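You operate a simulated robot arm through the tools that you are given. There is no shell and no other tool. Be economical: measure what you need, move in short steps, check, and stop when the job is done.

You run a simulated robot arm. Do the job below in one go: nothing can be reset, and whatever is moved stays where it is left.

## Task
Try both plug gauges in the bush marked ONE, then sort it.
Fine: go plug first; plugs back in their cups; good tray if the bore takes the go plug and stops the no-go plug, else rework tray; leave the other bushes.

The check looks at the end state, three seconds after you hand in, the way a careful person would. Anything else that was tipped, shoved, dropped, spilled or broken makes it a failure.

## Robot
A 6-joint arm with a two-finger parallel gripper, fixed in place. Base frame: the origin is at the foot of the arm, x ahead of it, y to its left, z up. Units: m, rad, N and s.
With the tool pointing down near the work surface it reaches from about 0.36 to 0.76 m from the base axis. Its first joint turns from -1.152 to 1.152 rad. Payload 2.45 kg.
The tool frame sits at the grasp point between the pads (the TCP): z along the fingers, y along the line on which they close. The tips reach 0.024 m beyond it. The gripper opens to 0.068 m. The fingers are 0.017 m wide and 0.01 m thick; the gripper's body (0.04 by 0.07 m) begins 0.041 m behind the TCP.
Orientation is that of the tool frame in the base frame, as a unit quaternion [x, y, z, w]. With the fingers straight down and closing along the base's y, the tool's x points along the base's -x, its y along +y and its z along -z.

## Interface
- The arm moves only by the tool jog_arm. Its arguments are lists of equal length, an entry for each row: "translation": the shift along the base's x, y, z in cm, a list of three; "rot": the turn, a rotation vector about the base's x, y, z in rad, a list of three; "claw": the finger opening in cm, from 0 to 6.8. In form: {"translation": [[x, y, z], ...], "rot": [[ax, ay, az], ...], "claw": [claw, ...]}. A call has 1 to 20 rows; each row is the pose to reach, as a shift and turn from the pose commanded when the call began. A row lasts 0.2 s, in which the tool goes at most 0.05 m and 0.15 rad; a call with a longer step from one row to the next is refused whole, and so is a gripper value outside its range. A pose out of reach is approached as far as the arm can. The call stops where the force on the tool passes 40 N (or 10 N more than at its start, if that is more) or the arm is blocked; 0.2 s more then pass. Each finger travels about 0.108 m/s and halts on what it meets, pressing with about 26 N; the grip force reading is that of the motor and also rises with nothing between the fingers. The clock runs only during rows and for 0.2 s after the last one: add rows that repeat a pose to give the fingers time. The reply holds the time, the measured pose of the TCP, the force on the tool along the base axes, the opening and the grip force, in the units named above and with some noise, and new pictures: "show" is both (left out), scene, wrist or none.
- Cameras (640 x 400 px; columns grow to the right, rows downward): "scene" is fixed at [0.1434, 0.3952, 1.4703]; the picture's right is [-0.93, -0.37, 0.00], its down [-0.19, 0.47, -0.86] and it looks along [0.32, -0.80, -0.51] (base axes); focal length 335 px, centre (320, 200). "wrist" rides on the gripper at [0.084, 0.011, -0.075] in the tool frame; the picture's right is [-0.13, 0.99, 0.00], its down [-0.60, -0.08, -0.79] and it looks along [-0.79, -0.10, 0.61] (tool axes); focal length 251 px, centre (320, 200). There is no depth. A picture from a camera that has moved, and an enlarged one, comes with that camera's place and axes in the base frame and with its lens.
- inspect(camera, box): a new picture of the part [left, top, right, bottom] of that camera's present view, enlarged. It takes no simulated time.
- sign_off(): hands the job in; it is judged then, once.

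Work in short steps. Places have to be worked out from the pictures, the camera data and where the tool is seen: move nearer, look again, correct. Check each grasp and each placing, and mend what went wrong. You have 120 turns and 170 pictures in all, those below and enlarged ones among them. Open the gripper and draw the arm clear of the work before you hand the job in, unless the task says otherwise; then end with one line.

The tools are called after "Call:" by a JSON object that holds its "name" and its "arguments". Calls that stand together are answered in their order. jog_arm: Moves the arm, as the interface text tells. Its arguments: {"type":"object","properties":{"translation":{"type":"array","items":{"type":"array","items":{"type":"number"}}},"rot":{"type":"array","items":{"type":"array","items":{"type":"number"}}},"claw":{"type":"array","items":{"type":"number"}},"show":{"type":"string","enum":["both","scene","wrist","none"]}},"required":["translation","rot","claw"]} The other tools are called the same way: inspect (camera, box) takes an enlarged picture of a part of a camera's view; sign_off () hands the job in.

At the start:

```text
time: 0.0
tool_pos: [0.4232, -0.023, 1.1097]
ee_rot: [0.0, 1.0, 0.0, 0.0]
ft_force: [-0.9, 0.5, 0.2]
opening: 0.0679
grip_force: 0.1
```

scene: 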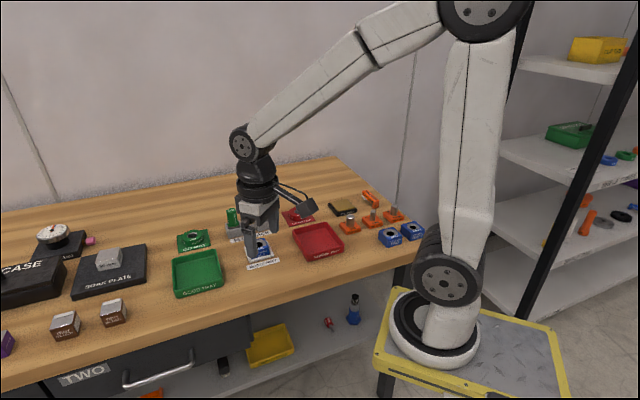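
wrist: 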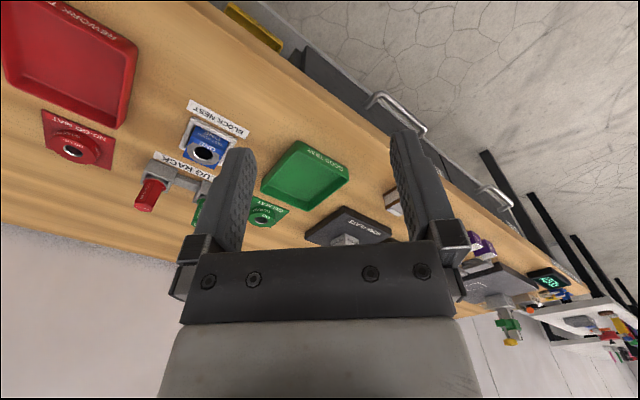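

The scene shows trays, a plug rack, cups/mats, and three blue bushes. I'll zoom in to read the labels.

Call:
{"name": "inspect", "arguments": {"camera": "scene", "box": [160, 180, 300, 300]}}

Call:
{"name": "inspect", "arguments": {"camera": "scene", "box": [270, 170, 440, 270]}}

Call:
{"name": "inspect", "arguments": {"camera": "wrist", "box": [0, 60, 400, 260]}}

```text
3.33 times, centred on (230, 240) of scene
camera zoom: at [0.1434, 0.3952, 1.4703], right [-0.93, -0.37, 0.0], down [-0.19, 0.47, -0.86], along [0.32, -0.8, -0.51], focal length 1116 px, centre (620, 67)
```

zoom: 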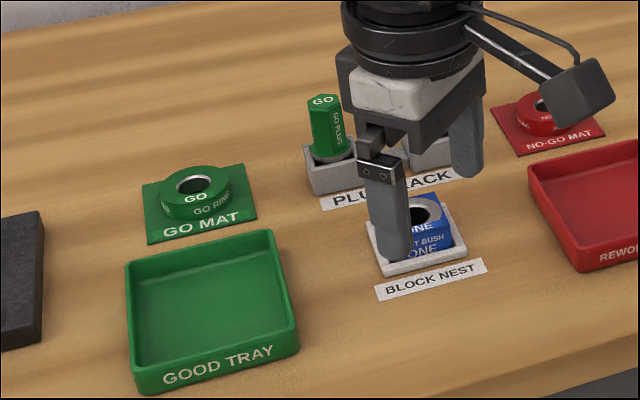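

```text
3.76 times, centred on (355, 220) of scene
camera zoom: at [0.1434, 0.3952, 1.4703], right [-0.93, -0.37, 0.0], down [-0.19, 0.47, -0.86], along [0.32, -0.8, -0.51], focal length 1260 px, centre (188, 125)
```

zoom: 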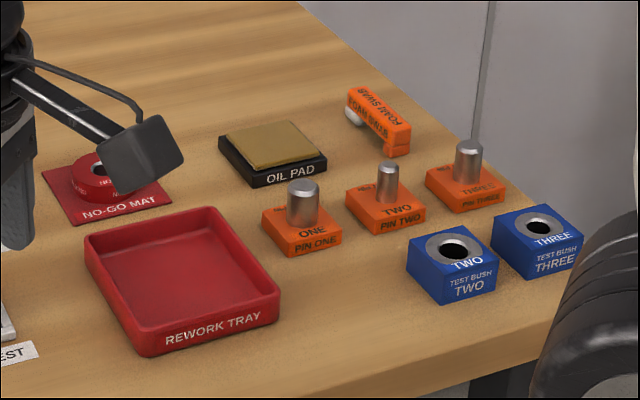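

```text
1.60 times, centred on (200, 160) of wrist
camera zoom: at [0.3387, -0.0107, 1.1843], right [0.13, 0.99, 0.0], down [0.6, -0.08, 0.79], along [0.79, -0.1, -0.61], focal length 402 px, centre (512, 264)
```

zoom: 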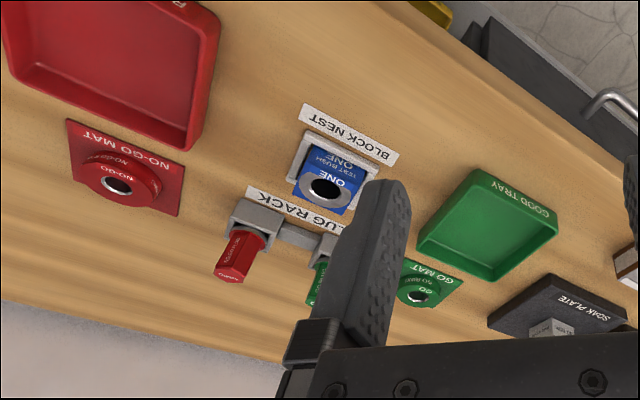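

Bush ONE is already in the block nest (est. 0.56, -0.21). The plugs are in the rack behind it. I'll move sideways for a closer look.

Call:
{"name": "jog_arm", "arguments": {"translation": [[0, -4, 0], [0, -8, 0], [0, -12, 0], [0, -16, 0], [0, -16, 0]], "rot": [[0, 0, 0], [0, 0, 0], [0, 0, 0], [0, 0, 0], [0, 0, 0]], "claw": [6.8, 6.8, 6.8, 6.8, 6.8]}}

```text
time: 1.2
tool_pos: [0.4245, -0.1818, 1.11]
ee_rot: [0.0, 1.0, 0.0, -0.001]
ft_force: [0.5, -0.7, 0.4]
opening: 0.0677
grip_force: 0.1
camera wrist: at [0.3405, -0.1698, 1.1843], right [0.13, 0.99, 0.0], down [0.6, -0.08, 0.79], along [0.79, -0.1, -0.61], focal length 251 px, centre (320, 200)
```

scene: 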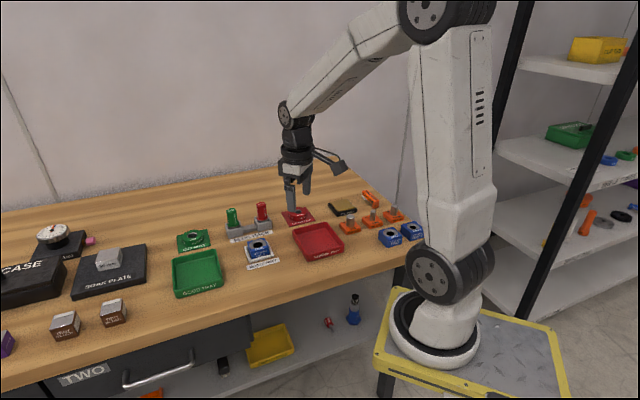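
wrist: 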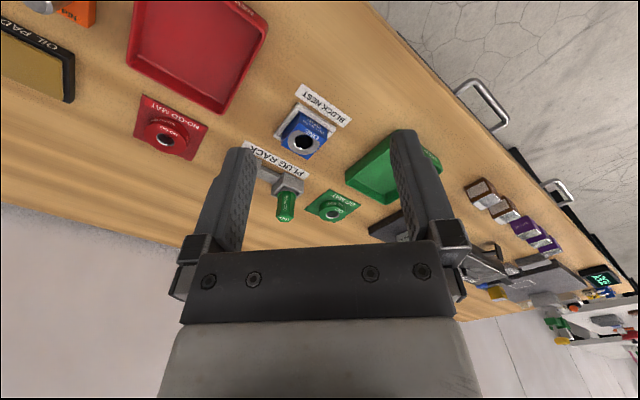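

Now the rack and nest are unobstructed in the scene view; zoom to measure.

Call:
{"name": "inspect", "arguments": {"camera": "scene", "box": [212, 195, 292, 275]}}

Call:
{"name": "inspect", "arguments": {"camera": "wrist", "box": [230, 80, 390, 230]}}

```text
5.00 times, centred on (252, 235) of scene
camera zoom: at [0.1434, 0.3951, 1.4703], right [-0.93, -0.37, 0.0], down [-0.19, 0.47, -0.86], along [0.32, -0.8, -0.51], focal length 1673 px, centre (660, 25)
```

zoom: 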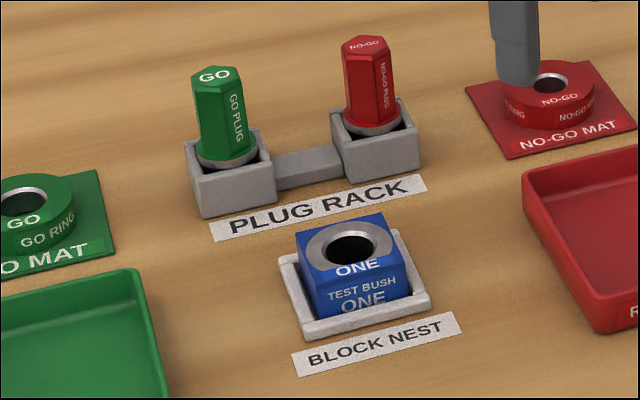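

```text
2.67 times, centred on (310, 155) of wrist
camera zoom: at [0.3405, -0.1698, 1.1843], right [0.13, 0.99, 0.0], down [0.6, -0.08, 0.79], along [0.79, -0.1, -0.61], focal length 670 px, centre (347, 320)
```

zoom: 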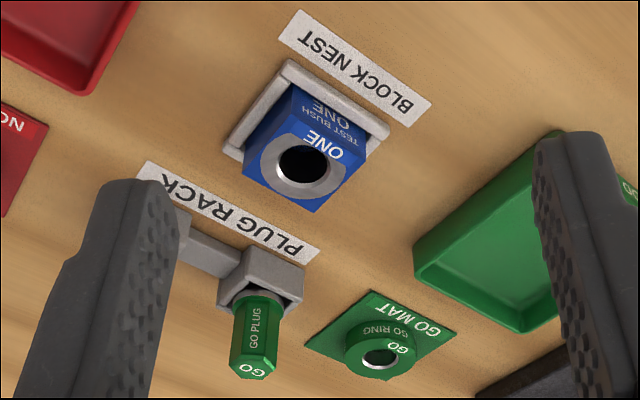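

Triangulated: bush bore top ≈ (0.577,-0.226,0.889), GO plug top ≈ (0.694,-0.279,0.944), NO-GO top ≈ (0.628,-0.340). I'll zoom in more to get the hex flat orientation.

Call:
{"name": "inspect", "arguments": {"camera": "scene", "box": [220, 200, 276, 235]}}

Call:
{"name": "inspect", "arguments": {"camera": "scene", "box": [235, 230, 283, 260]}}

```text
11.43 times, centred on (248, 218) of scene
camera zoom: at [0.1434, 0.3951, 1.4703], right [-0.93, -0.37, 0.0], down [-0.19, 0.47, -0.86], along [0.32, -0.8, -0.51], focal length 3825 px, centre (1143, 0)
```

zoom: 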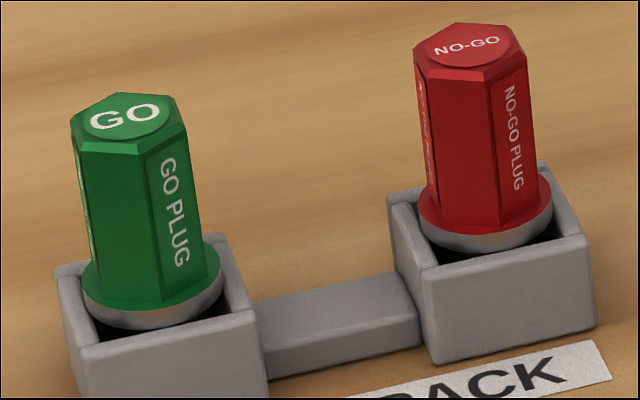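

```text
13.33 times, centred on (259, 245) of scene
camera zoom: at [0.1434, 0.3951, 1.4703], right [-0.93, -0.37, 0.0], down [-0.19, 0.47, -0.86], along [0.32, -0.8, -0.51], focal length 4462 px, centre (1133, -400)
```

zoom: 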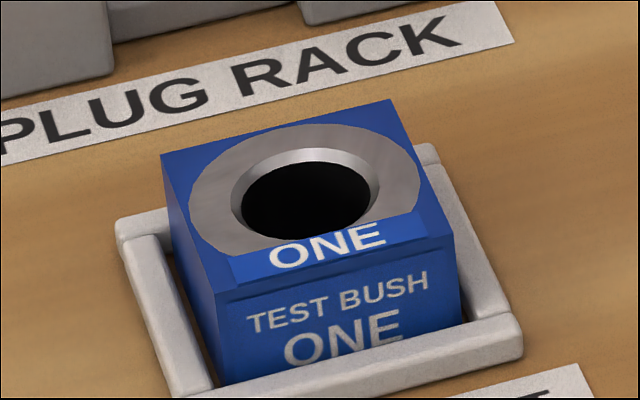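

Hex flats face about 104° (mod 60°), the rack and bush sit at about 44° yaw. I'll turn the tool +0.244 rad about z and move above the GO plug at z≈1.0.

Call:
{"name": "jog_arm", "arguments": {"translation": [[4, -1.5, -1], [8, -3, -2], [12, -4.5, -4], [16, -6, -6], [20, -7.5, -8], [24, -9, -10], [26.9, -9.7, -11], [26.9, -9.7, -11]], "rot": [[0, 0, 0.08], [0, 0, 0.16], [0, 0, 0.244], [0, 0, 0.244], [0, 0, 0.244], [0, 0, 0.244], [0, 0, 0.244], [0, 0, 0.244]], "claw": [6.8, 6.8, 6.8, 6.8, 6.8, 6.8, 6.8, 6.8]}}

```text
time: 3.0
tool_pos: [0.6912, -0.2772, 0.9966]
ee_rot: [-0.122, 0.993, -0.001, -0.001]
ft_force: [-0.5, 1.0, -0.4]
opening: 0.068
grip_force: 0.0
camera wrist: at [0.6076, -0.2849, 1.0713], right [-0.11, 0.99, 0.0], down [0.61, 0.07, 0.79], along [0.79, 0.09, -0.61], focal length 251 px, centre (320, 200)
```

scene: 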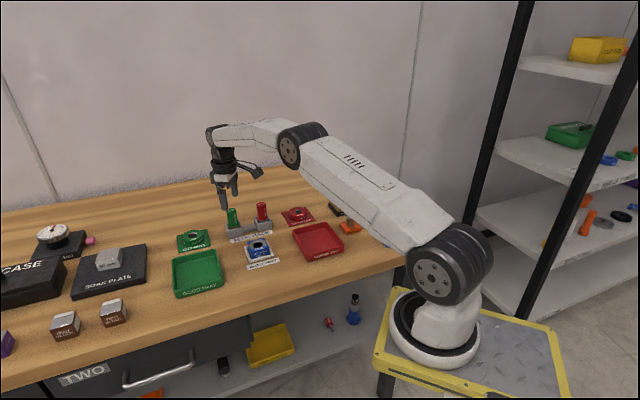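
wrist: 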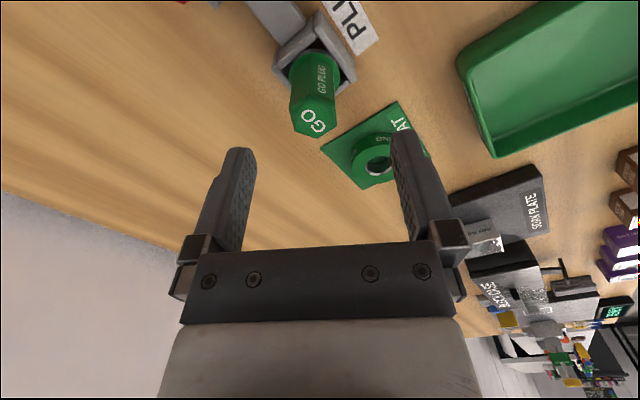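

The plug top measured from the wrist is at (0.694,-0.280), agreeing. Checking the hex alignment against the fingers with a zoom.

Call:
{"name": "inspect", "arguments": {"camera": "wrist", "box": [240, 20, 400, 160]}}

Call:
{"name": "inspect", "arguments": {"camera": "scene", "box": [195, 165, 285, 245]}}

```text
2.86 times, centred on (320, 90) of wrist
camera zoom: at [0.6076, -0.2849, 1.0713], right [-0.11, 0.99, 0.0], down [0.61, 0.07, 0.79], along [0.79, 0.09, -0.61], focal length 718 px, centre (320, 514)
```

zoom: 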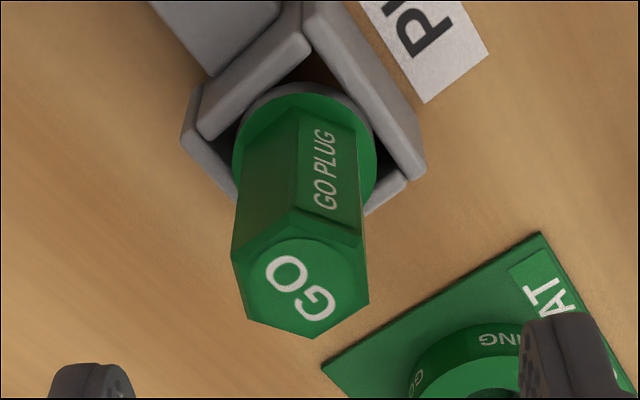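

```text
5.00 times, centred on (240, 205) of scene
camera zoom: at [0.1434, 0.3952, 1.4703], right [-0.93, -0.37, 0.0], down [-0.19, 0.47, -0.86], along [0.32, -0.8, -0.51], focal length 1673 px, centre (720, 175)
```

zoom: 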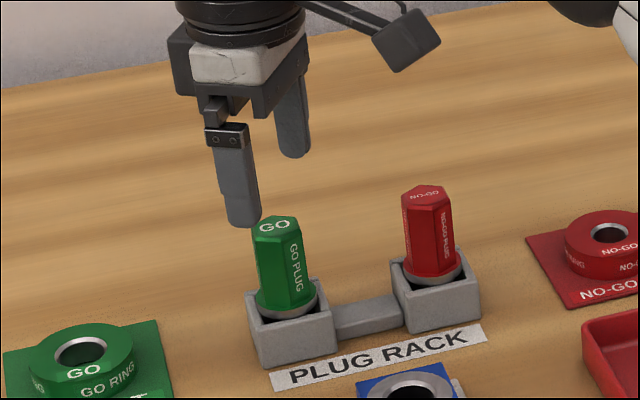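

Fingers line up with the flats. I'll shift (+0.24,-0.14) cm and descend to TCP z≈0.934, keeping tips just above the handle flange (~0.906).

Call:
{"name": "jog_arm", "arguments": {"translation": [[0.24, -0.14, 0], [0.24, -0.14, -2], [0.24, -0.14, -4], [0.24, -0.14, -6.2], [0.24, -0.14, -6.2]], "rot": [[0, 0, 0], [0, 0, 0], [0, 0, 0], [0, 0, 0], [0, 0, 0]], "claw": [6.8, 6.8, 6.8, 6.8, 6.8]}}

Call:
{"name": "inspect", "arguments": {"camera": "scene", "box": [195, 165, 285, 245]}}

```text
time: 4.2
tool_pos: [0.6944, -0.2806, 0.9356]
ee_rot: [-0.122, 0.993, 0.0, -0.001]
ft_force: [0.2, -0.3, 0.3]
opening: 0.0682
grip_force: 0.1
camera wrist: at [0.6109, -0.2891, 1.01], right [-0.11, 0.99, 0.0], down [0.61, 0.07, 0.79], along [0.79, 0.09, -0.61], focal length 251 px, centre (320, 200)
```

scene: 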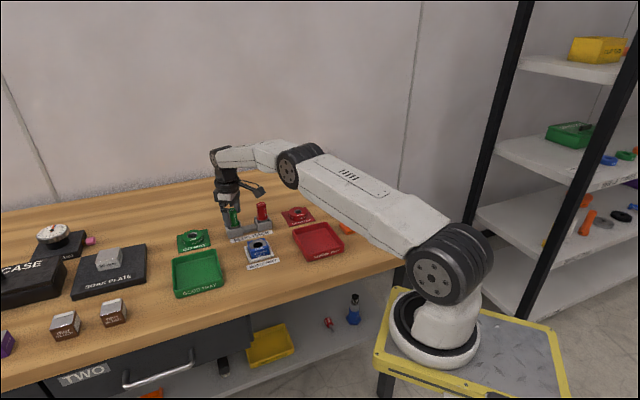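
wrist: 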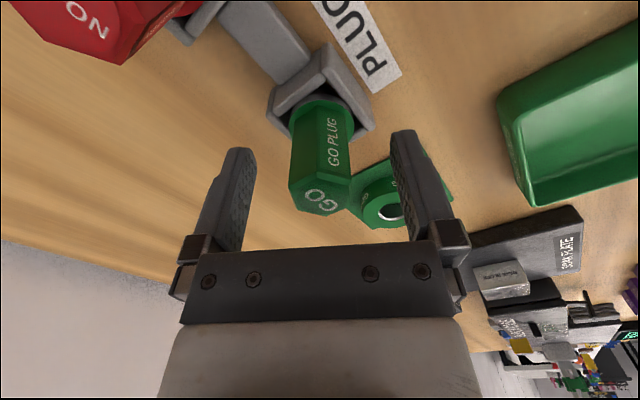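

```text
5.00 times, centred on (240, 205) of scene
camera zoom: at [0.1434, 0.3952, 1.4703], right [-0.93, -0.37, 0.0], down [-0.19, 0.47, -0.86], along [0.32, -0.8, -0.51], focal length 1673 px, centre (720, 175)
```

zoom: 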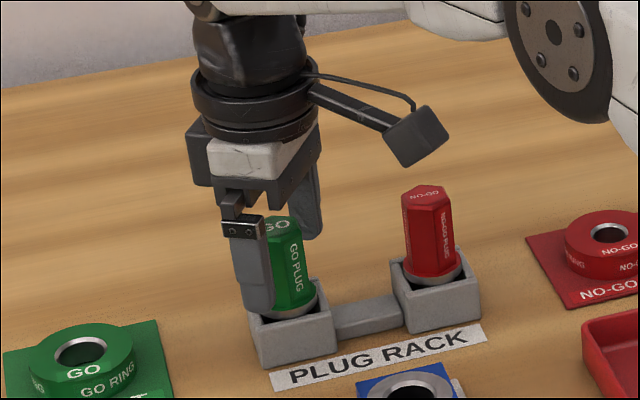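

Plug is centred between the pads. Closing gently.

Call:
{"name": "jog_arm", "arguments": {"translation": [[-0.1, 0.05, 0], [-0.1, 0.05, 0], [-0.1, 0.05, 0], [-0.1, 0.05, 0]], "rot": [[0, 0, 0], [0, 0, 0], [0, 0, 0], [0, 0, 0]], "claw": [4, 2, 0, 0], "show": "wrist"}}

```text
time: 5.2
tool_pos: [0.6945, -0.2813, 0.935]
ee_rot: [-0.122, 0.993, 0.0, 0.0]
ft_force: [0.0, -0.3, 1.2]
opening: 0.0268
grip_force: 25.9
camera wrist: at [0.61, -0.2891, 1.01], right [-0.11, 0.99, 0.0], down [0.6, 0.07, 0.79], along [0.79, 0.09, -0.61], focal length 251 px, centre (320, 200)
```

wrist: 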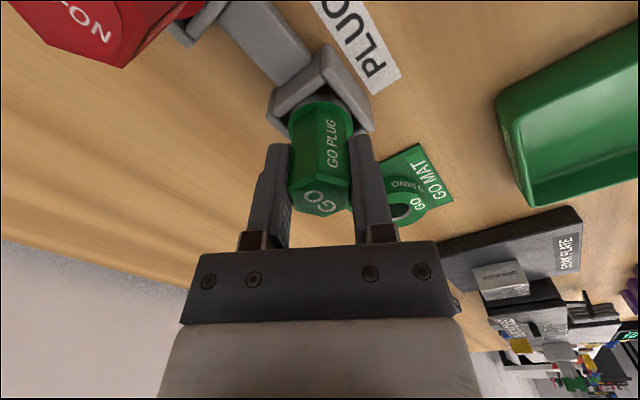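

Gripped on the flats (26.8 mm). Lifting 9 cm.

Call:
{"name": "jog_arm", "arguments": {"translation": [[0, 0, 1.5], [0, 0, 3], [0, 0, 5], [0, 0, 7], [0, 0, 9], [0, 0, 9]], "rot": [[0, 0, 0], [0, 0, 0], [0, 0, 0], [0, 0, 0], [0, 0, 0], [0, 0, 0]], "claw": [0, 0, 0, 0, 0, 0]}}

Call:
{"name": "inspect", "arguments": {"camera": "scene", "box": [195, 155, 285, 235]}}

```text
time: 6.6
tool_pos: [0.6931, -0.28, 1.0285]
ee_rot: [-0.121, 0.993, -0.001, 0.0]
ft_force: [-0.3, -0.4, -1.8]
opening: 0.0266
grip_force: 25.9
camera wrist: at [0.6093, -0.2886, 1.1026], right [-0.11, 0.99, 0.0], down [0.61, 0.07, 0.79], along [0.79, 0.09, -0.61], focal length 251 px, centre (320, 200)
```

scene: 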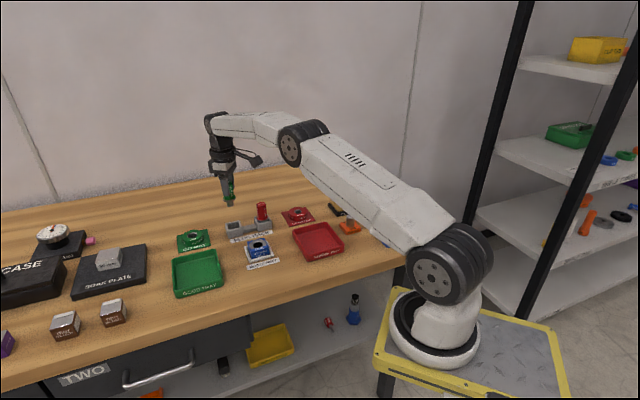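
wrist: 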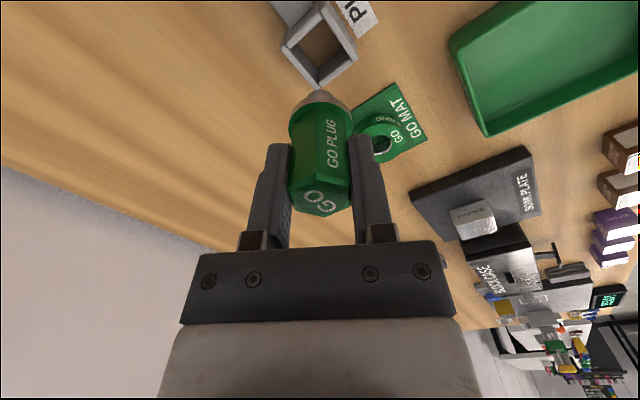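

```text
5.00 times, centred on (240, 195) of scene
camera zoom: at [0.1434, 0.3952, 1.4703], right [-0.93, -0.37, 0.0], down [-0.19, 0.47, -0.86], along [0.32, -0.8, -0.51], focal length 1673 px, centre (720, 225)
```

zoom: 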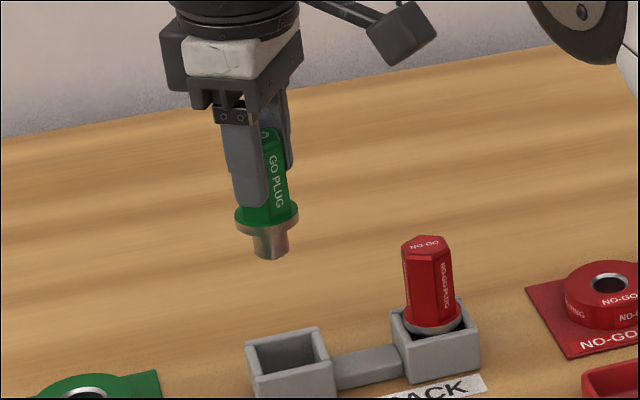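

Plug is held, pin pointing down. Zoom in on the pin to compare its diameter and length with the bore.

Call:
{"name": "inspect", "arguments": {"camera": "scene", "box": [210, 178, 250, 213]}}

Call:
{"name": "inspect", "arguments": {"camera": "wrist", "box": [270, 70, 370, 220]}}

```text
11.43 times, centred on (230, 196) of scene
camera zoom: at [0.1434, 0.3952, 1.4703], right [-0.93, -0.37, 0.0], down [-0.19, 0.47, -0.86], along [0.32, -0.8, -0.51], focal length 3825 px, centre (1349, 251)
```

zoom: 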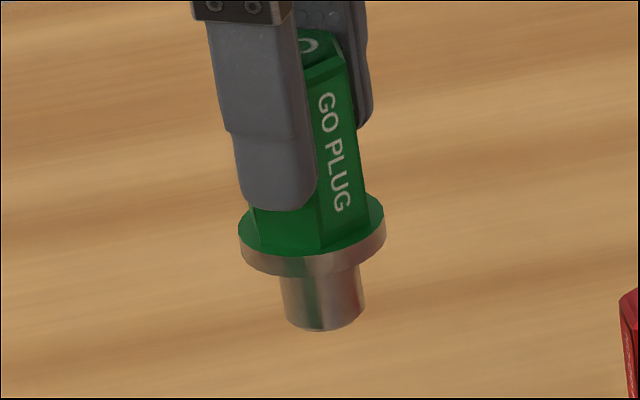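

```text
2.67 times, centred on (320, 145) of wrist
camera zoom: at [0.6093, -0.2886, 1.1026], right [-0.11, 0.99, 0.0], down [0.61, 0.07, 0.79], along [0.79, 0.09, -0.61], focal length 670 px, centre (320, 347)
```

zoom: 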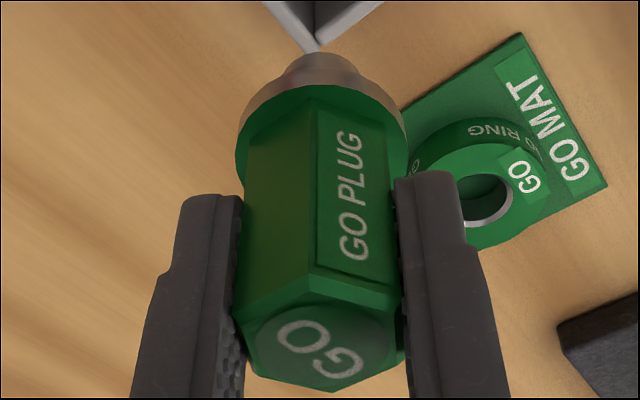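

Pin ≈ 21 mm dia., ~18 mm long, tip ≈ 7.15 cm below TCP, plug centred on the TCP. Moving over the bush bore and hovering with the tip ~3 cm above it.

Call:
{"name": "jog_arm", "arguments": {"translation": [[-3, 1.4, 0], [-6, 2.8, 0], [-9, 4.2, -1], [-11.6, 5.4, -2], [-11.6, 5.4, -4], [-11.6, 5.4, -4], [-11.6, 5.4, -4]], "rot": [[0, 0, 0], [0, 0, 0], [0, 0, 0], [0, 0, 0], [0, 0, 0], [0, 0, 0], [0, 0, 0]], "claw": [0, 0, 0, 0, 0, 0, 0]}}

Call:
{"name": "inspect", "arguments": {"camera": "scene", "box": [230, 205, 290, 265]}}

Call:
{"name": "inspect", "arguments": {"camera": "wrist", "box": [240, 0, 400, 150]}}

```text
time: 8.2
tool_pos: [0.5754, -0.228, 0.9888]
ee_rot: [-0.123, 0.992, -0.001, 0.0]
ft_force: [-0.3, -0.2, -0.5]
opening: 0.0266
grip_force: 26.2
camera wrist: at [0.4919, -0.2364, 1.0638], right [-0.11, 0.99, 0.0], down [0.61, 0.07, 0.79], along [0.79, 0.09, -0.61], focal length 251 px, centre (320, 200)
```

scene: 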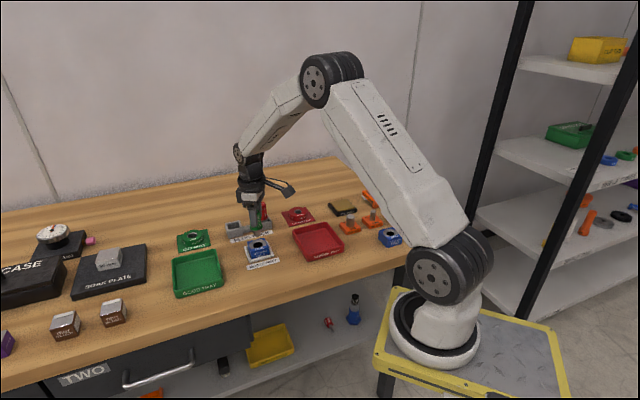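
wrist: 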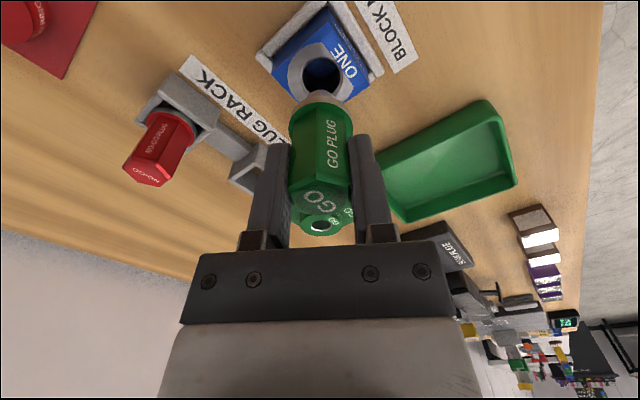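

```text
6.67 times, centred on (260, 235) of scene
camera zoom: at [0.1434, 0.3952, 1.4703], right [-0.93, -0.37, 0.0], down [-0.19, 0.47, -0.86], along [0.32, -0.8, -0.51], focal length 2231 px, centre (720, -33)
```

zoom: 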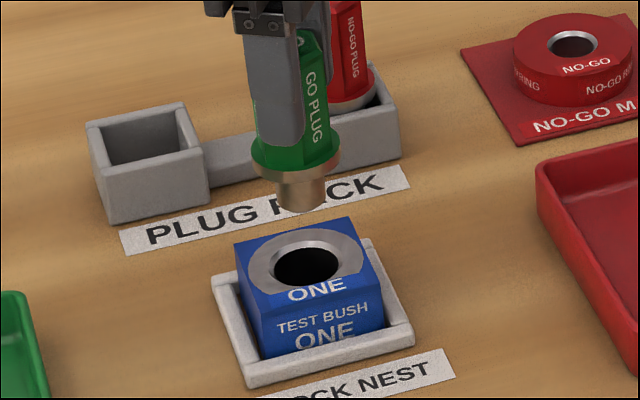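

```text
2.67 times, centred on (320, 75) of wrist
camera zoom: at [0.4919, -0.2364, 1.0638], right [-0.11, 0.99, 0.0], down [0.61, 0.07, 0.79], along [0.79, 0.09, -0.61], focal length 670 px, centre (320, 533)
```

zoom: 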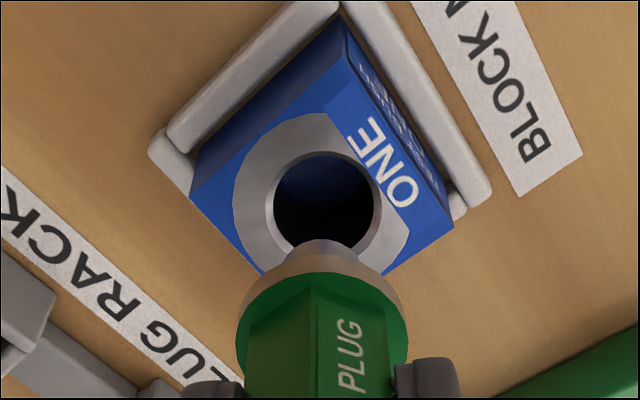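

Bore is at (0.5767,-0.2255); plug axis is ~1 mm off. Correcting and lowering in small rows, the force limit guarding, to the first 1.2 cm of insertion.

Call:
{"name": "jog_arm", "arguments": {"translation": [[0.08, 0.12, -0.8], [0.08, 0.12, -1.6], [0.08, 0.12, -2.2], [0.08, 0.12, -2.6], [0.08, 0.12, -2.9], [0.08, 0.12, -3.2], [0.08, 0.12, -3.5], [0.08, 0.12, -3.8], [0.08, 0.12, -3.8]], "rot": [[0, 0, 0], [0, 0, 0], [0, 0, 0], [0, 0, 0], [0, 0, 0], [0, 0, 0], [0, 0, 0], [0, 0, 0], [0, 0, 0]], "claw": [0, 0, 0, 0, 0, 0, 0, 0, 0]}}

Call:
{"name": "inspect", "arguments": {"camera": "scene", "box": [230, 205, 290, 265]}}

Call:
{"name": "inspect", "arguments": {"camera": "wrist", "box": [240, 0, 400, 150]}}

```text
time: 10.2
tool_pos: [0.5778, -0.2251, 0.9487]
ee_rot: [-0.122, 0.993, 0.0, -0.001]
ft_force: [-0.4, -0.4, -3.2]
opening: 0.0269
grip_force: 25.6
camera wrist: at [0.494, -0.2345, 1.0238], right [-0.11, 0.99, 0.0], down [0.61, 0.07, 0.79], along [0.79, 0.09, -0.61], focal length 251 px, centre (320, 200)
```

scene: 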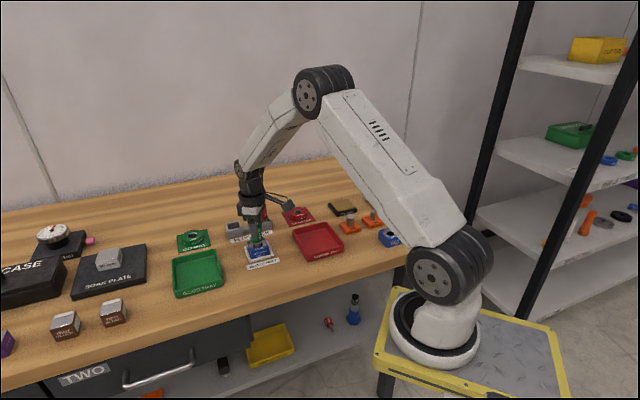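
wrist: 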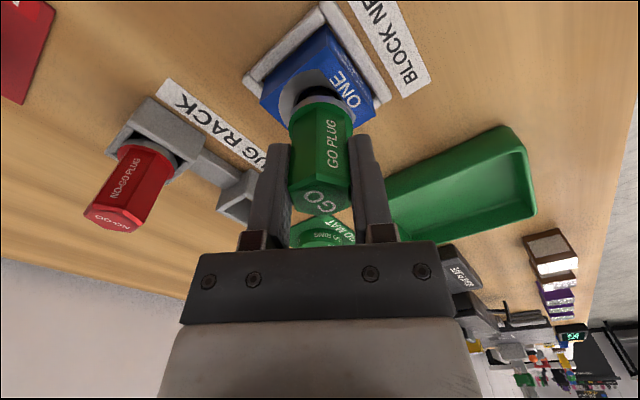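

```text
6.67 times, centred on (260, 235) of scene
camera zoom: at [0.1434, 0.3952, 1.4703], right [-0.93, -0.37, 0.0], down [-0.19, 0.47, -0.86], along [0.32, -0.8, -0.51], focal length 2231 px, centre (720, -33)
```

zoom: 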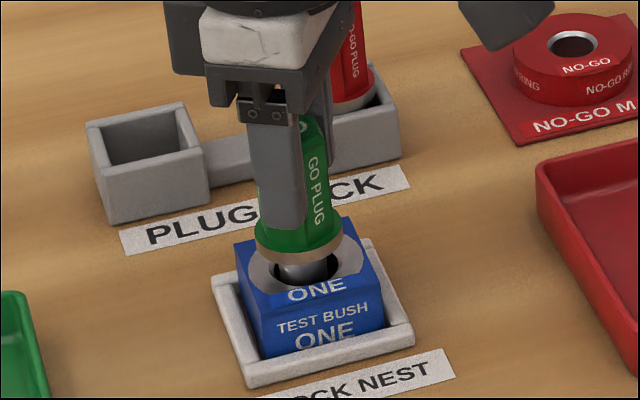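

```text
2.67 times, centred on (320, 75) of wrist
camera zoom: at [0.494, -0.2345, 1.0238], right [-0.11, 0.99, 0.0], down [0.61, 0.07, 0.79], along [0.79, 0.09, -0.61], focal length 670 px, centre (320, 533)
```

zoom: 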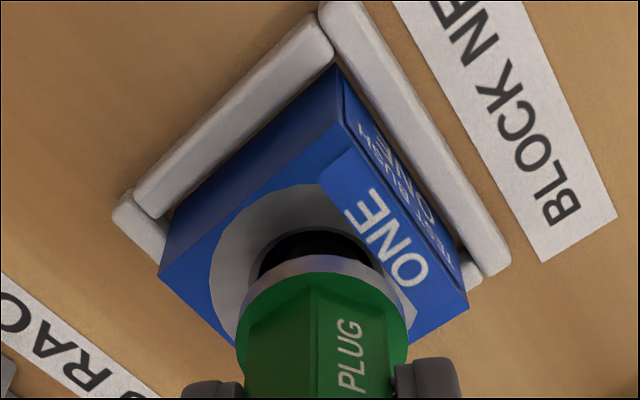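

The pin is entering the bore freely. Continuing down until the collar seats or force stops it.

Call:
{"name": "jog_arm", "arguments": {"translation": [[0, 0, -0.2], [0, 0, -0.4], [0, 0, -0.6], [0, 0, -0.8], [0, 0, -1.0], [0, 0, -1.2], [0, 0, -1.4]], "rot": [[0, 0, 0], [0, 0, 0], [0, 0, 0], [0, 0, 0], [0, 0, 0], [0, 0, 0], [0, 0, 0]], "claw": [0, 0, 0, 0, 0, 0, 0], "show": "none"}}

Call:
{"name": "inspect", "arguments": {"camera": "scene", "box": [230, 205, 290, 265]}}

Call:
{"name": "inspect", "arguments": {"camera": "wrist", "box": [240, 0, 400, 150]}}

```text
time: 11.8
tool_pos: [0.5776, -0.227, 0.9342]
ee_rot: [-0.122, 0.993, 0.0, -0.001]
ft_force: [-1.5, -1.3, 3.9]
opening: 0.0266
grip_force: 26.0
```

```text
6.67 times, centred on (260, 235) of scene
camera zoom: at [0.1432, 0.3952, 1.4703], right [-0.93, -0.37, 0.0], down [-0.19, 0.47, -0.86], along [0.32, -0.8, -0.51], focal length 2231 px, centre (720, -33)
```

zoom: 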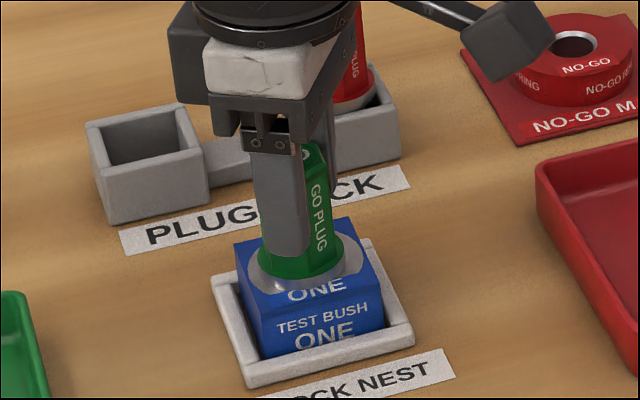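

```text
2.67 times, centred on (320, 75) of wrist
camera zoom: at [0.4941, -0.2346, 1.0101], right [-0.11, 0.99, 0.0], down [0.6, 0.07, 0.79], along [0.79, 0.09, -0.61], focal length 670 px, centre (320, 533)
```

zoom: 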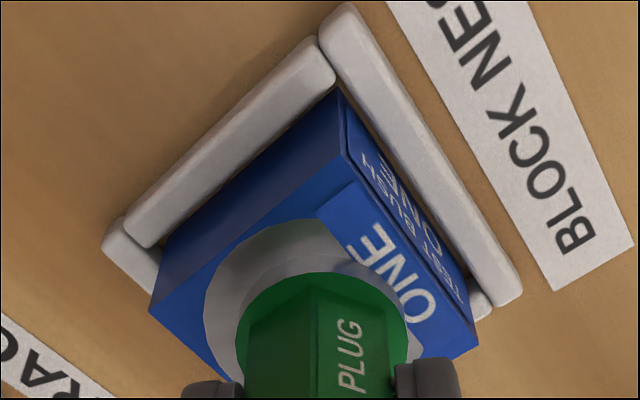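

Collar is seated on the bush (contact at TCP z≈0.935, matching pin length): the bore takes the GO plug. Withdrawing straight up.

Call:
{"name": "jog_arm", "arguments": {"translation": [[0, 0, 0.4], [0, 0, 1], [0, 0, 2], [0, 0, 3], [0, 0, 5], [0, 0, 7], [0, 0, 9.4], [0, 0, 9.4]], "rot": [[0, 0, 0], [0, 0, 0], [0, 0, 0], [0, 0, 0], [0, 0, 0], [0, 0, 0], [0, 0, 0], [0, 0, 0]], "claw": [0, 0, 0, 0, 0, 0, 0, 0]}}

Call:
{"name": "inspect", "arguments": {"camera": "scene", "box": [220, 170, 300, 265]}}

```text
time: 13.6
tool_pos: [0.5782, -0.2242, 1.0301]
ee_rot: [-0.122, 0.993, 0.0, 0.001]
ft_force: [-0.6, 0.2, -1.5]
opening: 0.0264
grip_force: 26.2
camera wrist: at [0.4941, -0.2332, 1.1047], right [-0.11, 0.99, 0.0], down [0.61, 0.07, 0.79], along [0.79, 0.09, -0.61], focal length 251 px, centre (320, 200)
```

scene: 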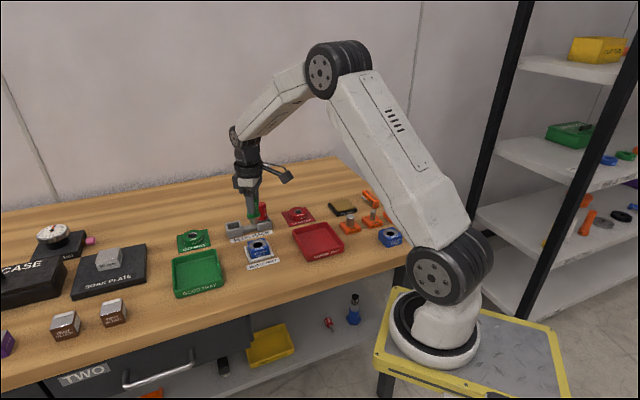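
wrist: 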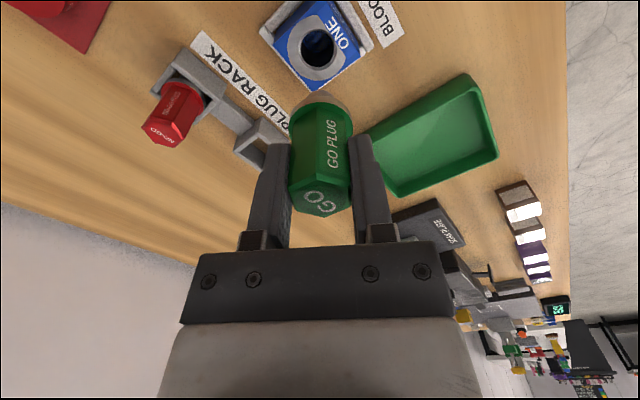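

```text
4.21 times, centred on (260, 218) of scene
camera zoom: at [0.1434, 0.3952, 1.4703], right [-0.93, -0.37, 0.0], down [-0.19, 0.47, -0.86], along [0.32, -0.8, -0.51], focal length 1409 px, centre (573, 126)
```

zoom: 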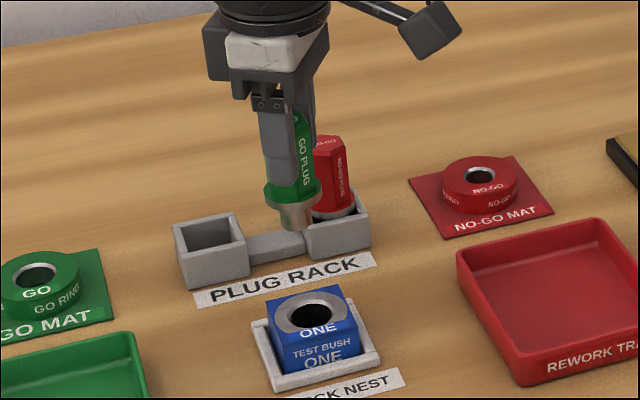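

Bush undisturbed. Returning the GO plug above its cup: delta (+11.55,-5.56) cm.

Call:
{"name": "jog_arm", "arguments": {"translation": [[3, -1.4, 0], [6, -2.9, 0], [9, -4.3, 0], [11.55, -5.56, 0], [11.55, -5.56, -2], [11.55, -5.56, -3], [11.55, -5.56, -3]], "rot": [[0, 0, 0], [0, 0, 0], [0, 0, 0], [0, 0, 0], [0, 0, 0], [0, 0, 0], [0, 0, 0]], "claw": [0, 0, 0, 0, 0, 0, 0], "show": "none"}}

Call:
{"name": "inspect", "arguments": {"camera": "scene", "box": [205, 175, 285, 245]}}

Call:
{"name": "inspect", "arguments": {"camera": "wrist", "box": [240, 0, 400, 150]}}

```text
time: 15.2
tool_pos: [0.6938, -0.2806, 1.0017]
ee_rot: [-0.122, 0.992, 0.0, 0.0]
ft_force: [-0.4, -1.0, -1.3]
opening: 0.0268
grip_force: 26.2
```

```text
5.71 times, centred on (245, 210) of scene
camera zoom: at [0.1434, 0.3952, 1.4703], right [-0.93, -0.37, 0.0], down [-0.19, 0.47, -0.86], along [0.32, -0.8, -0.51], focal length 1912 px, centre (749, 143)
```

zoom: 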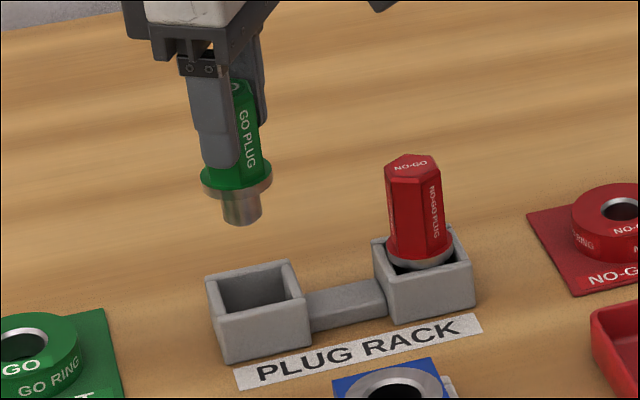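

```text
2.67 times, centred on (320, 75) of wrist
camera zoom: at [0.6094, -0.2886, 1.0762], right [-0.11, 0.99, 0.0], down [0.61, 0.07, 0.79], along [0.79, 0.09, -0.61], focal length 670 px, centre (320, 533)
```

zoom: 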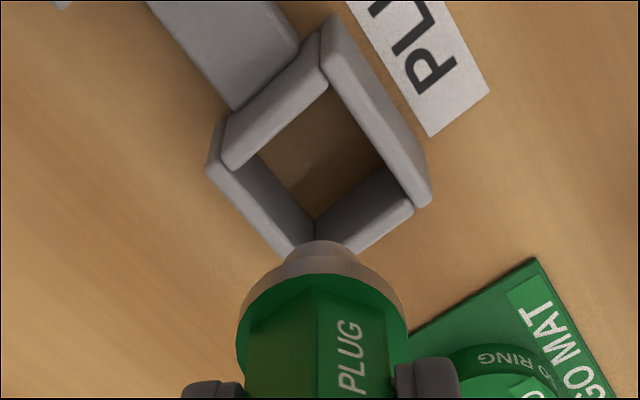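

Position matches the pick pose (camera at same xy). Lowering into the cup.

Call:
{"name": "jog_arm", "arguments": {"translation": [[0.03, 0, -1.5], [0.03, 0, -3], [0.03, 0, -4], [0.03, 0, -4.8], [0.03, 0, -5.4], [0.03, 0, -5.9], [0.03, 0, -6.3], [0.03, 0, -6.5], [0.03, 0, -6.5]], "rot": [[0, 0, 0], [0, 0, 0], [0, 0, 0], [0, 0, 0], [0, 0, 0], [0, 0, 0], [0, 0, 0], [0, 0, 0], [0, 0, 0]], "claw": [0, 0, 0, 0, 0, 0, 0, 0, 0], "show": "none"}}

Call:
{"name": "inspect", "arguments": {"camera": "scene", "box": [205, 175, 285, 245]}}

```text
time: 17.2
tool_pos: [0.6943, -0.2814, 0.9356]
ee_rot: [-0.121, 0.993, -0.001, 0.001]
ft_force: [-0.3, -1.7, 1.3]
opening: 0.0267
grip_force: 26.0
```

```text
5.71 times, centred on (245, 210) of scene
camera zoom: at [0.1434, 0.3952, 1.4703], right [-0.93, -0.37, 0.0], down [-0.19, 0.47, -0.86], along [0.32, -0.8, -0.51], focal length 1912 px, centre (749, 143)
```

zoom: 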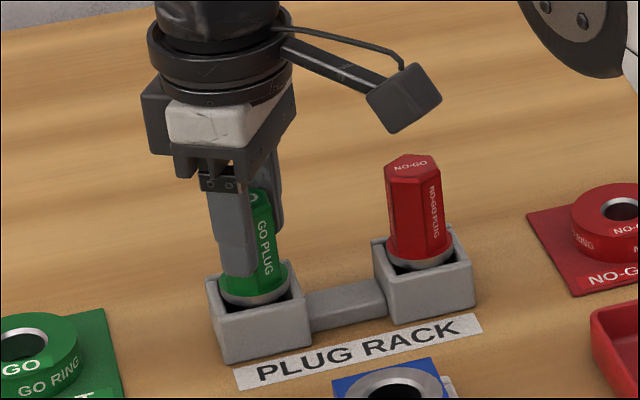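

Plug is back at its cup depth with light contact. Opening and rising straight up.

Call:
{"name": "jog_arm", "arguments": {"translation": [[0, 0, 0], [0, 0, 0], [0, 0, 0], [0, 0, 2], [0, 0, 4], [0, 0, 6.5], [0, 0, 6.5]], "rot": [[0, 0, 0], [0, 0, 0], [0, 0, 0], [0, 0, 0], [0, 0, 0], [0, 0, 0], [0, 0, 0]], "claw": [4, 6.8, 6.8, 6.8, 6.8, 6.8, 6.8], "show": "none"}}

Call:
{"name": "inspect", "arguments": {"camera": "scene", "box": [205, 175, 285, 245]}}

```text
time: 18.8
tool_pos: [0.6929, -0.2814, 1.0011]
ee_rot: [-0.123, 0.992, 0.001, 0.0]
ft_force: [-0.1, -0.2, 0.4]
opening: 0.0679
grip_force: 0.1
```

```text
5.71 times, centred on (245, 210) of scene
camera zoom: at [0.1434, 0.3952, 1.4703], right [-0.93, -0.37, 0.0], down [-0.19, 0.47, -0.86], along [0.32, -0.8, -0.51], focal length 1912 px, centre (749, 143)
```

zoom: 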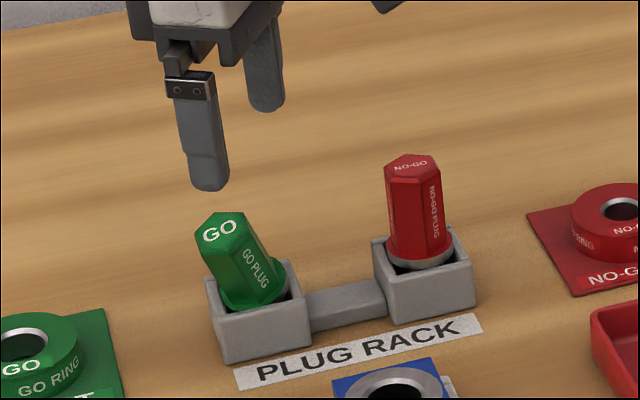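

The GO plug is leaning in its cup. Looking with the wrist camera before fixing it.

Call:
{"name": "inspect", "arguments": {"camera": "wrist", "box": [220, 0, 420, 160]}}

Call:
{"name": "inspect", "arguments": {"camera": "scene", "box": [222, 205, 262, 235]}}

```text
2.50 times, centred on (320, 80) of wrist
camera zoom: at [0.6084, -0.2907, 1.0747], right [-0.11, 0.99, 0.0], down [0.61, 0.07, 0.79], along [0.79, 0.09, -0.61], focal length 629 px, centre (320, 500)
```

zoom: 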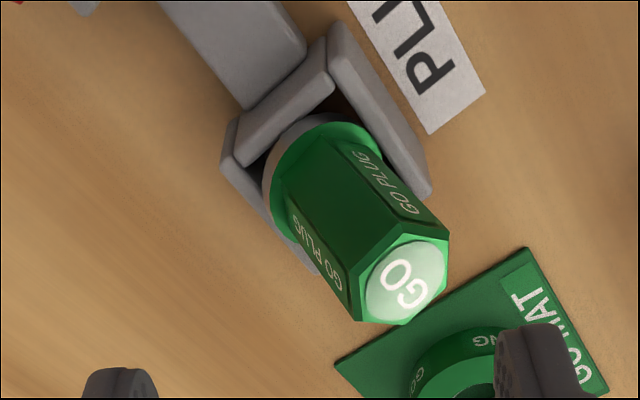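

```text
13.33 times, centred on (242, 220) of scene
camera zoom: at [0.1434, 0.3952, 1.4703], right [-0.93, -0.37, 0.0], down [-0.19, 0.47, -0.86], along [0.32, -0.8, -0.51], focal length 4462 px, centre (1360, -67)
```

zoom: 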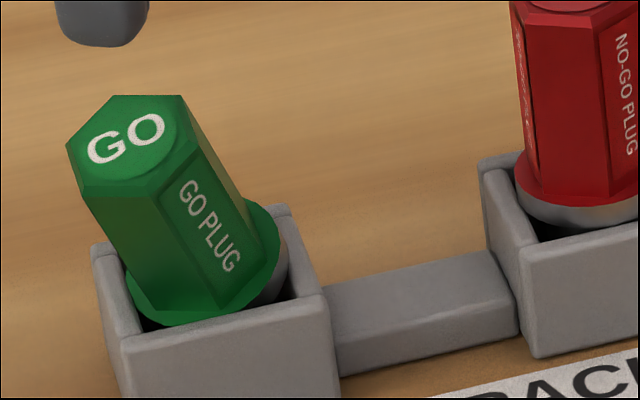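

It leans ~20-25° toward +y (top at ≈(0.695,-0.260,0.936)), in the plane of finger closing, so closing the pads will square it up. Descending offset toward +y, then closing partway.

Call:
{"name": "jog_arm", "arguments": {"translation": [[0.25, 1.4, 0], [0.25, 1.4, -2], [0.25, 1.4, -4], [0.25, 1.4, -5.4], [0.25, 1.4, -5.4]], "rot": [[0, 0, 0], [0, 0, 0], [0, 0, 0], [0, 0, 0], [0, 0, 0]], "claw": [6.8, 6.8, 6.8, 6.8, 6.8]}}

Call:
{"name": "inspect", "arguments": {"camera": "scene", "box": [215, 190, 265, 235]}}

```text
time: 20.0
tool_pos: [0.6954, -0.2677, 0.9464]
ee_rot: [-0.122, 0.993, 0.0, 0.0]
ft_force: [-0.3, 0.2, 0.5]
opening: 0.0681
grip_force: 0.1
camera wrist: at [0.6115, -0.2764, 1.0197], right [-0.11, 0.99, 0.0], down [0.6, 0.07, 0.79], along [0.79, 0.09, -0.61], focal length 251 px, centre (320, 200)
```

scene: 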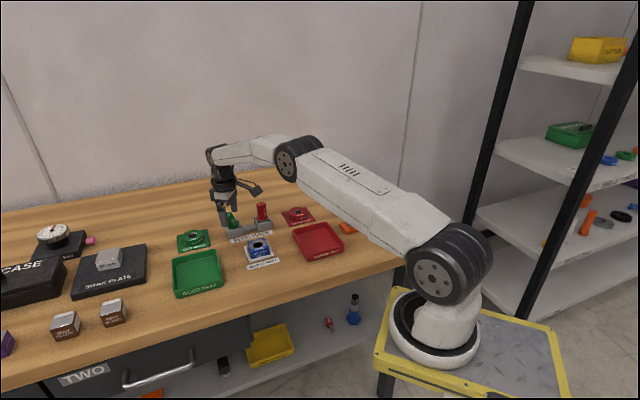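
wrist: 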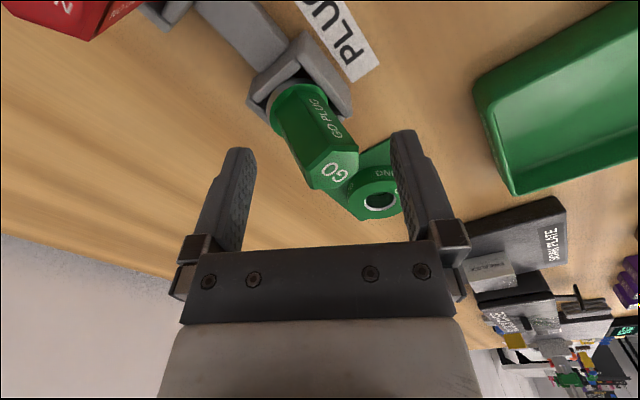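

```text
8.89 times, centred on (240, 212) of scene
camera zoom: at [0.1434, 0.3952, 1.4703], right [-0.93, -0.37, 0.0], down [-0.19, 0.47, -0.86], along [0.32, -0.8, -0.51], focal length 2975 px, centre (1031, 89)
```

zoom: 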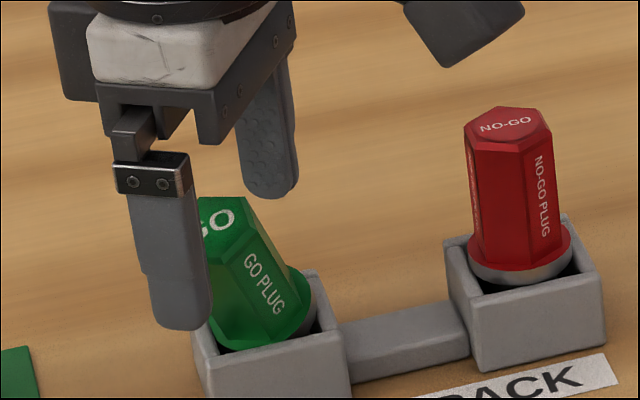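

Plug sits between the pads. Closing slowly while moving back toward −y to upright it.

Call:
{"name": "jog_arm", "arguments": {"translation": [[0, -0.2, 0], [0, -0.5, 0], [0, -0.8, 0], [-0.1, -1.1, 0], [-0.1, -1.25, 0], [-0.1, -1.25, 0], [-0.1, -1.25, 0]], "rot": [[0, 0, 0], [0, 0, 0], [0, 0, 0], [0, 0, 0], [0, 0, 0], [0, 0, 0], [0, 0, 0]], "claw": [5.6, 4.8, 4.2, 3.7, 3.2, 2.6, 1.5]}}

Call:
{"name": "inspect", "arguments": {"camera": "scene", "box": [215, 190, 265, 235]}}

```text
time: 21.6
tool_pos: [0.6944, -0.2803, 0.9461]
ee_rot: [-0.122, 0.992, -0.001, -0.001]
ft_force: [1.8, -3.1, -0.2]
opening: 0.027
grip_force: 25.6
camera wrist: at [0.6108, -0.2892, 1.0201], right [-0.11, 0.99, 0.0], down [0.6, 0.07, 0.79], along [0.79, 0.09, -0.61], focal length 251 px, centre (320, 200)
```

scene: 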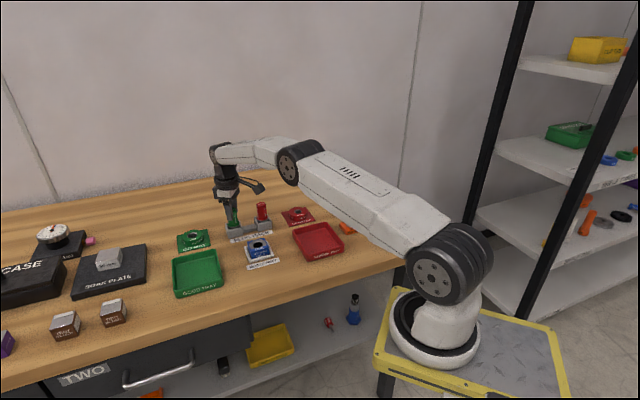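
wrist: 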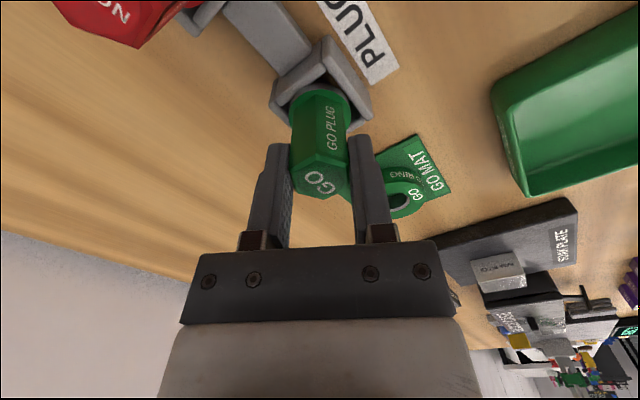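

```text
8.89 times, centred on (240, 212) of scene
camera zoom: at [0.1434, 0.3951, 1.4703], right [-0.93, -0.37, 0.0], down [-0.19, 0.47, -0.86], along [0.32, -0.8, -0.51], focal length 2975 px, centre (1031, 89)
```

zoom: 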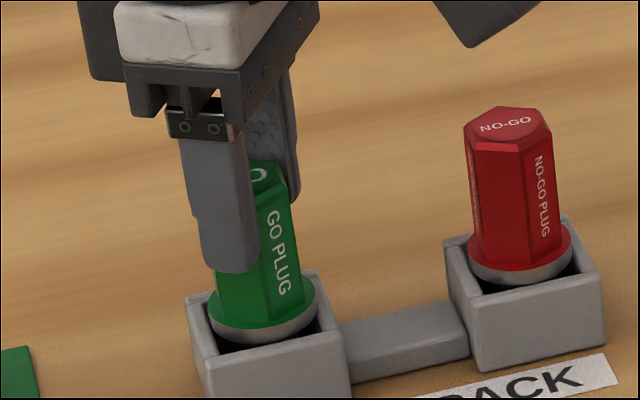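

Squared in the pads again, with a little side force. Lifting 4 cm to check that it hangs straight and to see the cup.

Call:
{"name": "jog_arm", "arguments": {"translation": [[0, 0, 1], [0, 0, 2.5], [0, 0, 4.5], [0, 0, 5.5], [0, 0, 5.5]], "rot": [[0, 0, 0], [0, 0, 0], [0, 0, 0], [0, 0, 0], [0, 0, 0]], "claw": [0, 0, 0, 0, 0], "show": "none"}}

Call:
{"name": "inspect", "arguments": {"camera": "scene", "box": [210, 175, 265, 235]}}

Call:
{"name": "inspect", "arguments": {"camera": "wrist", "box": [230, 0, 410, 220]}}

```text
time: 22.8
tool_pos: [0.6976, -0.2807, 1.0017]
ee_rot: [-0.122, 0.993, 0.0, 0.0]
ft_force: [-0.4, -0.4, -1.7]
opening: 0.0266
grip_force: 26.2
```

```text
6.67 times, centred on (238, 205) of scene
camera zoom: at [0.1434, 0.3952, 1.4703], right [-0.93, -0.37, 0.0], down [-0.19, 0.47, -0.86], along [0.32, -0.8, -0.51], focal length 2231 px, centre (870, 167)
```

zoom: 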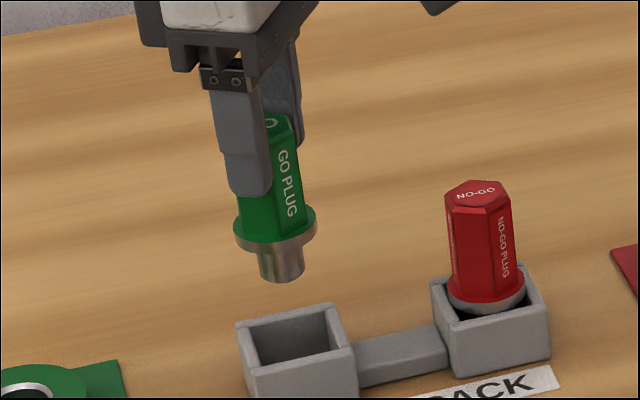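

```text
1.82 times, centred on (320, 110) of wrist
camera zoom: at [0.6121, -0.2893, 1.0749], right [-0.11, 0.99, 0.0], down [0.61, 0.07, 0.79], along [0.79, 0.09, -0.61], focal length 457 px, centre (320, 364)
```

zoom: 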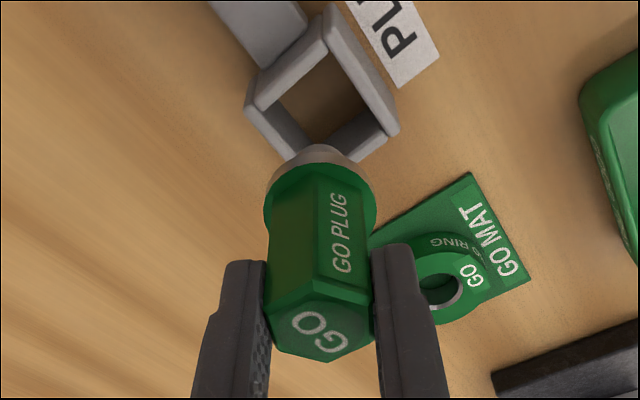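

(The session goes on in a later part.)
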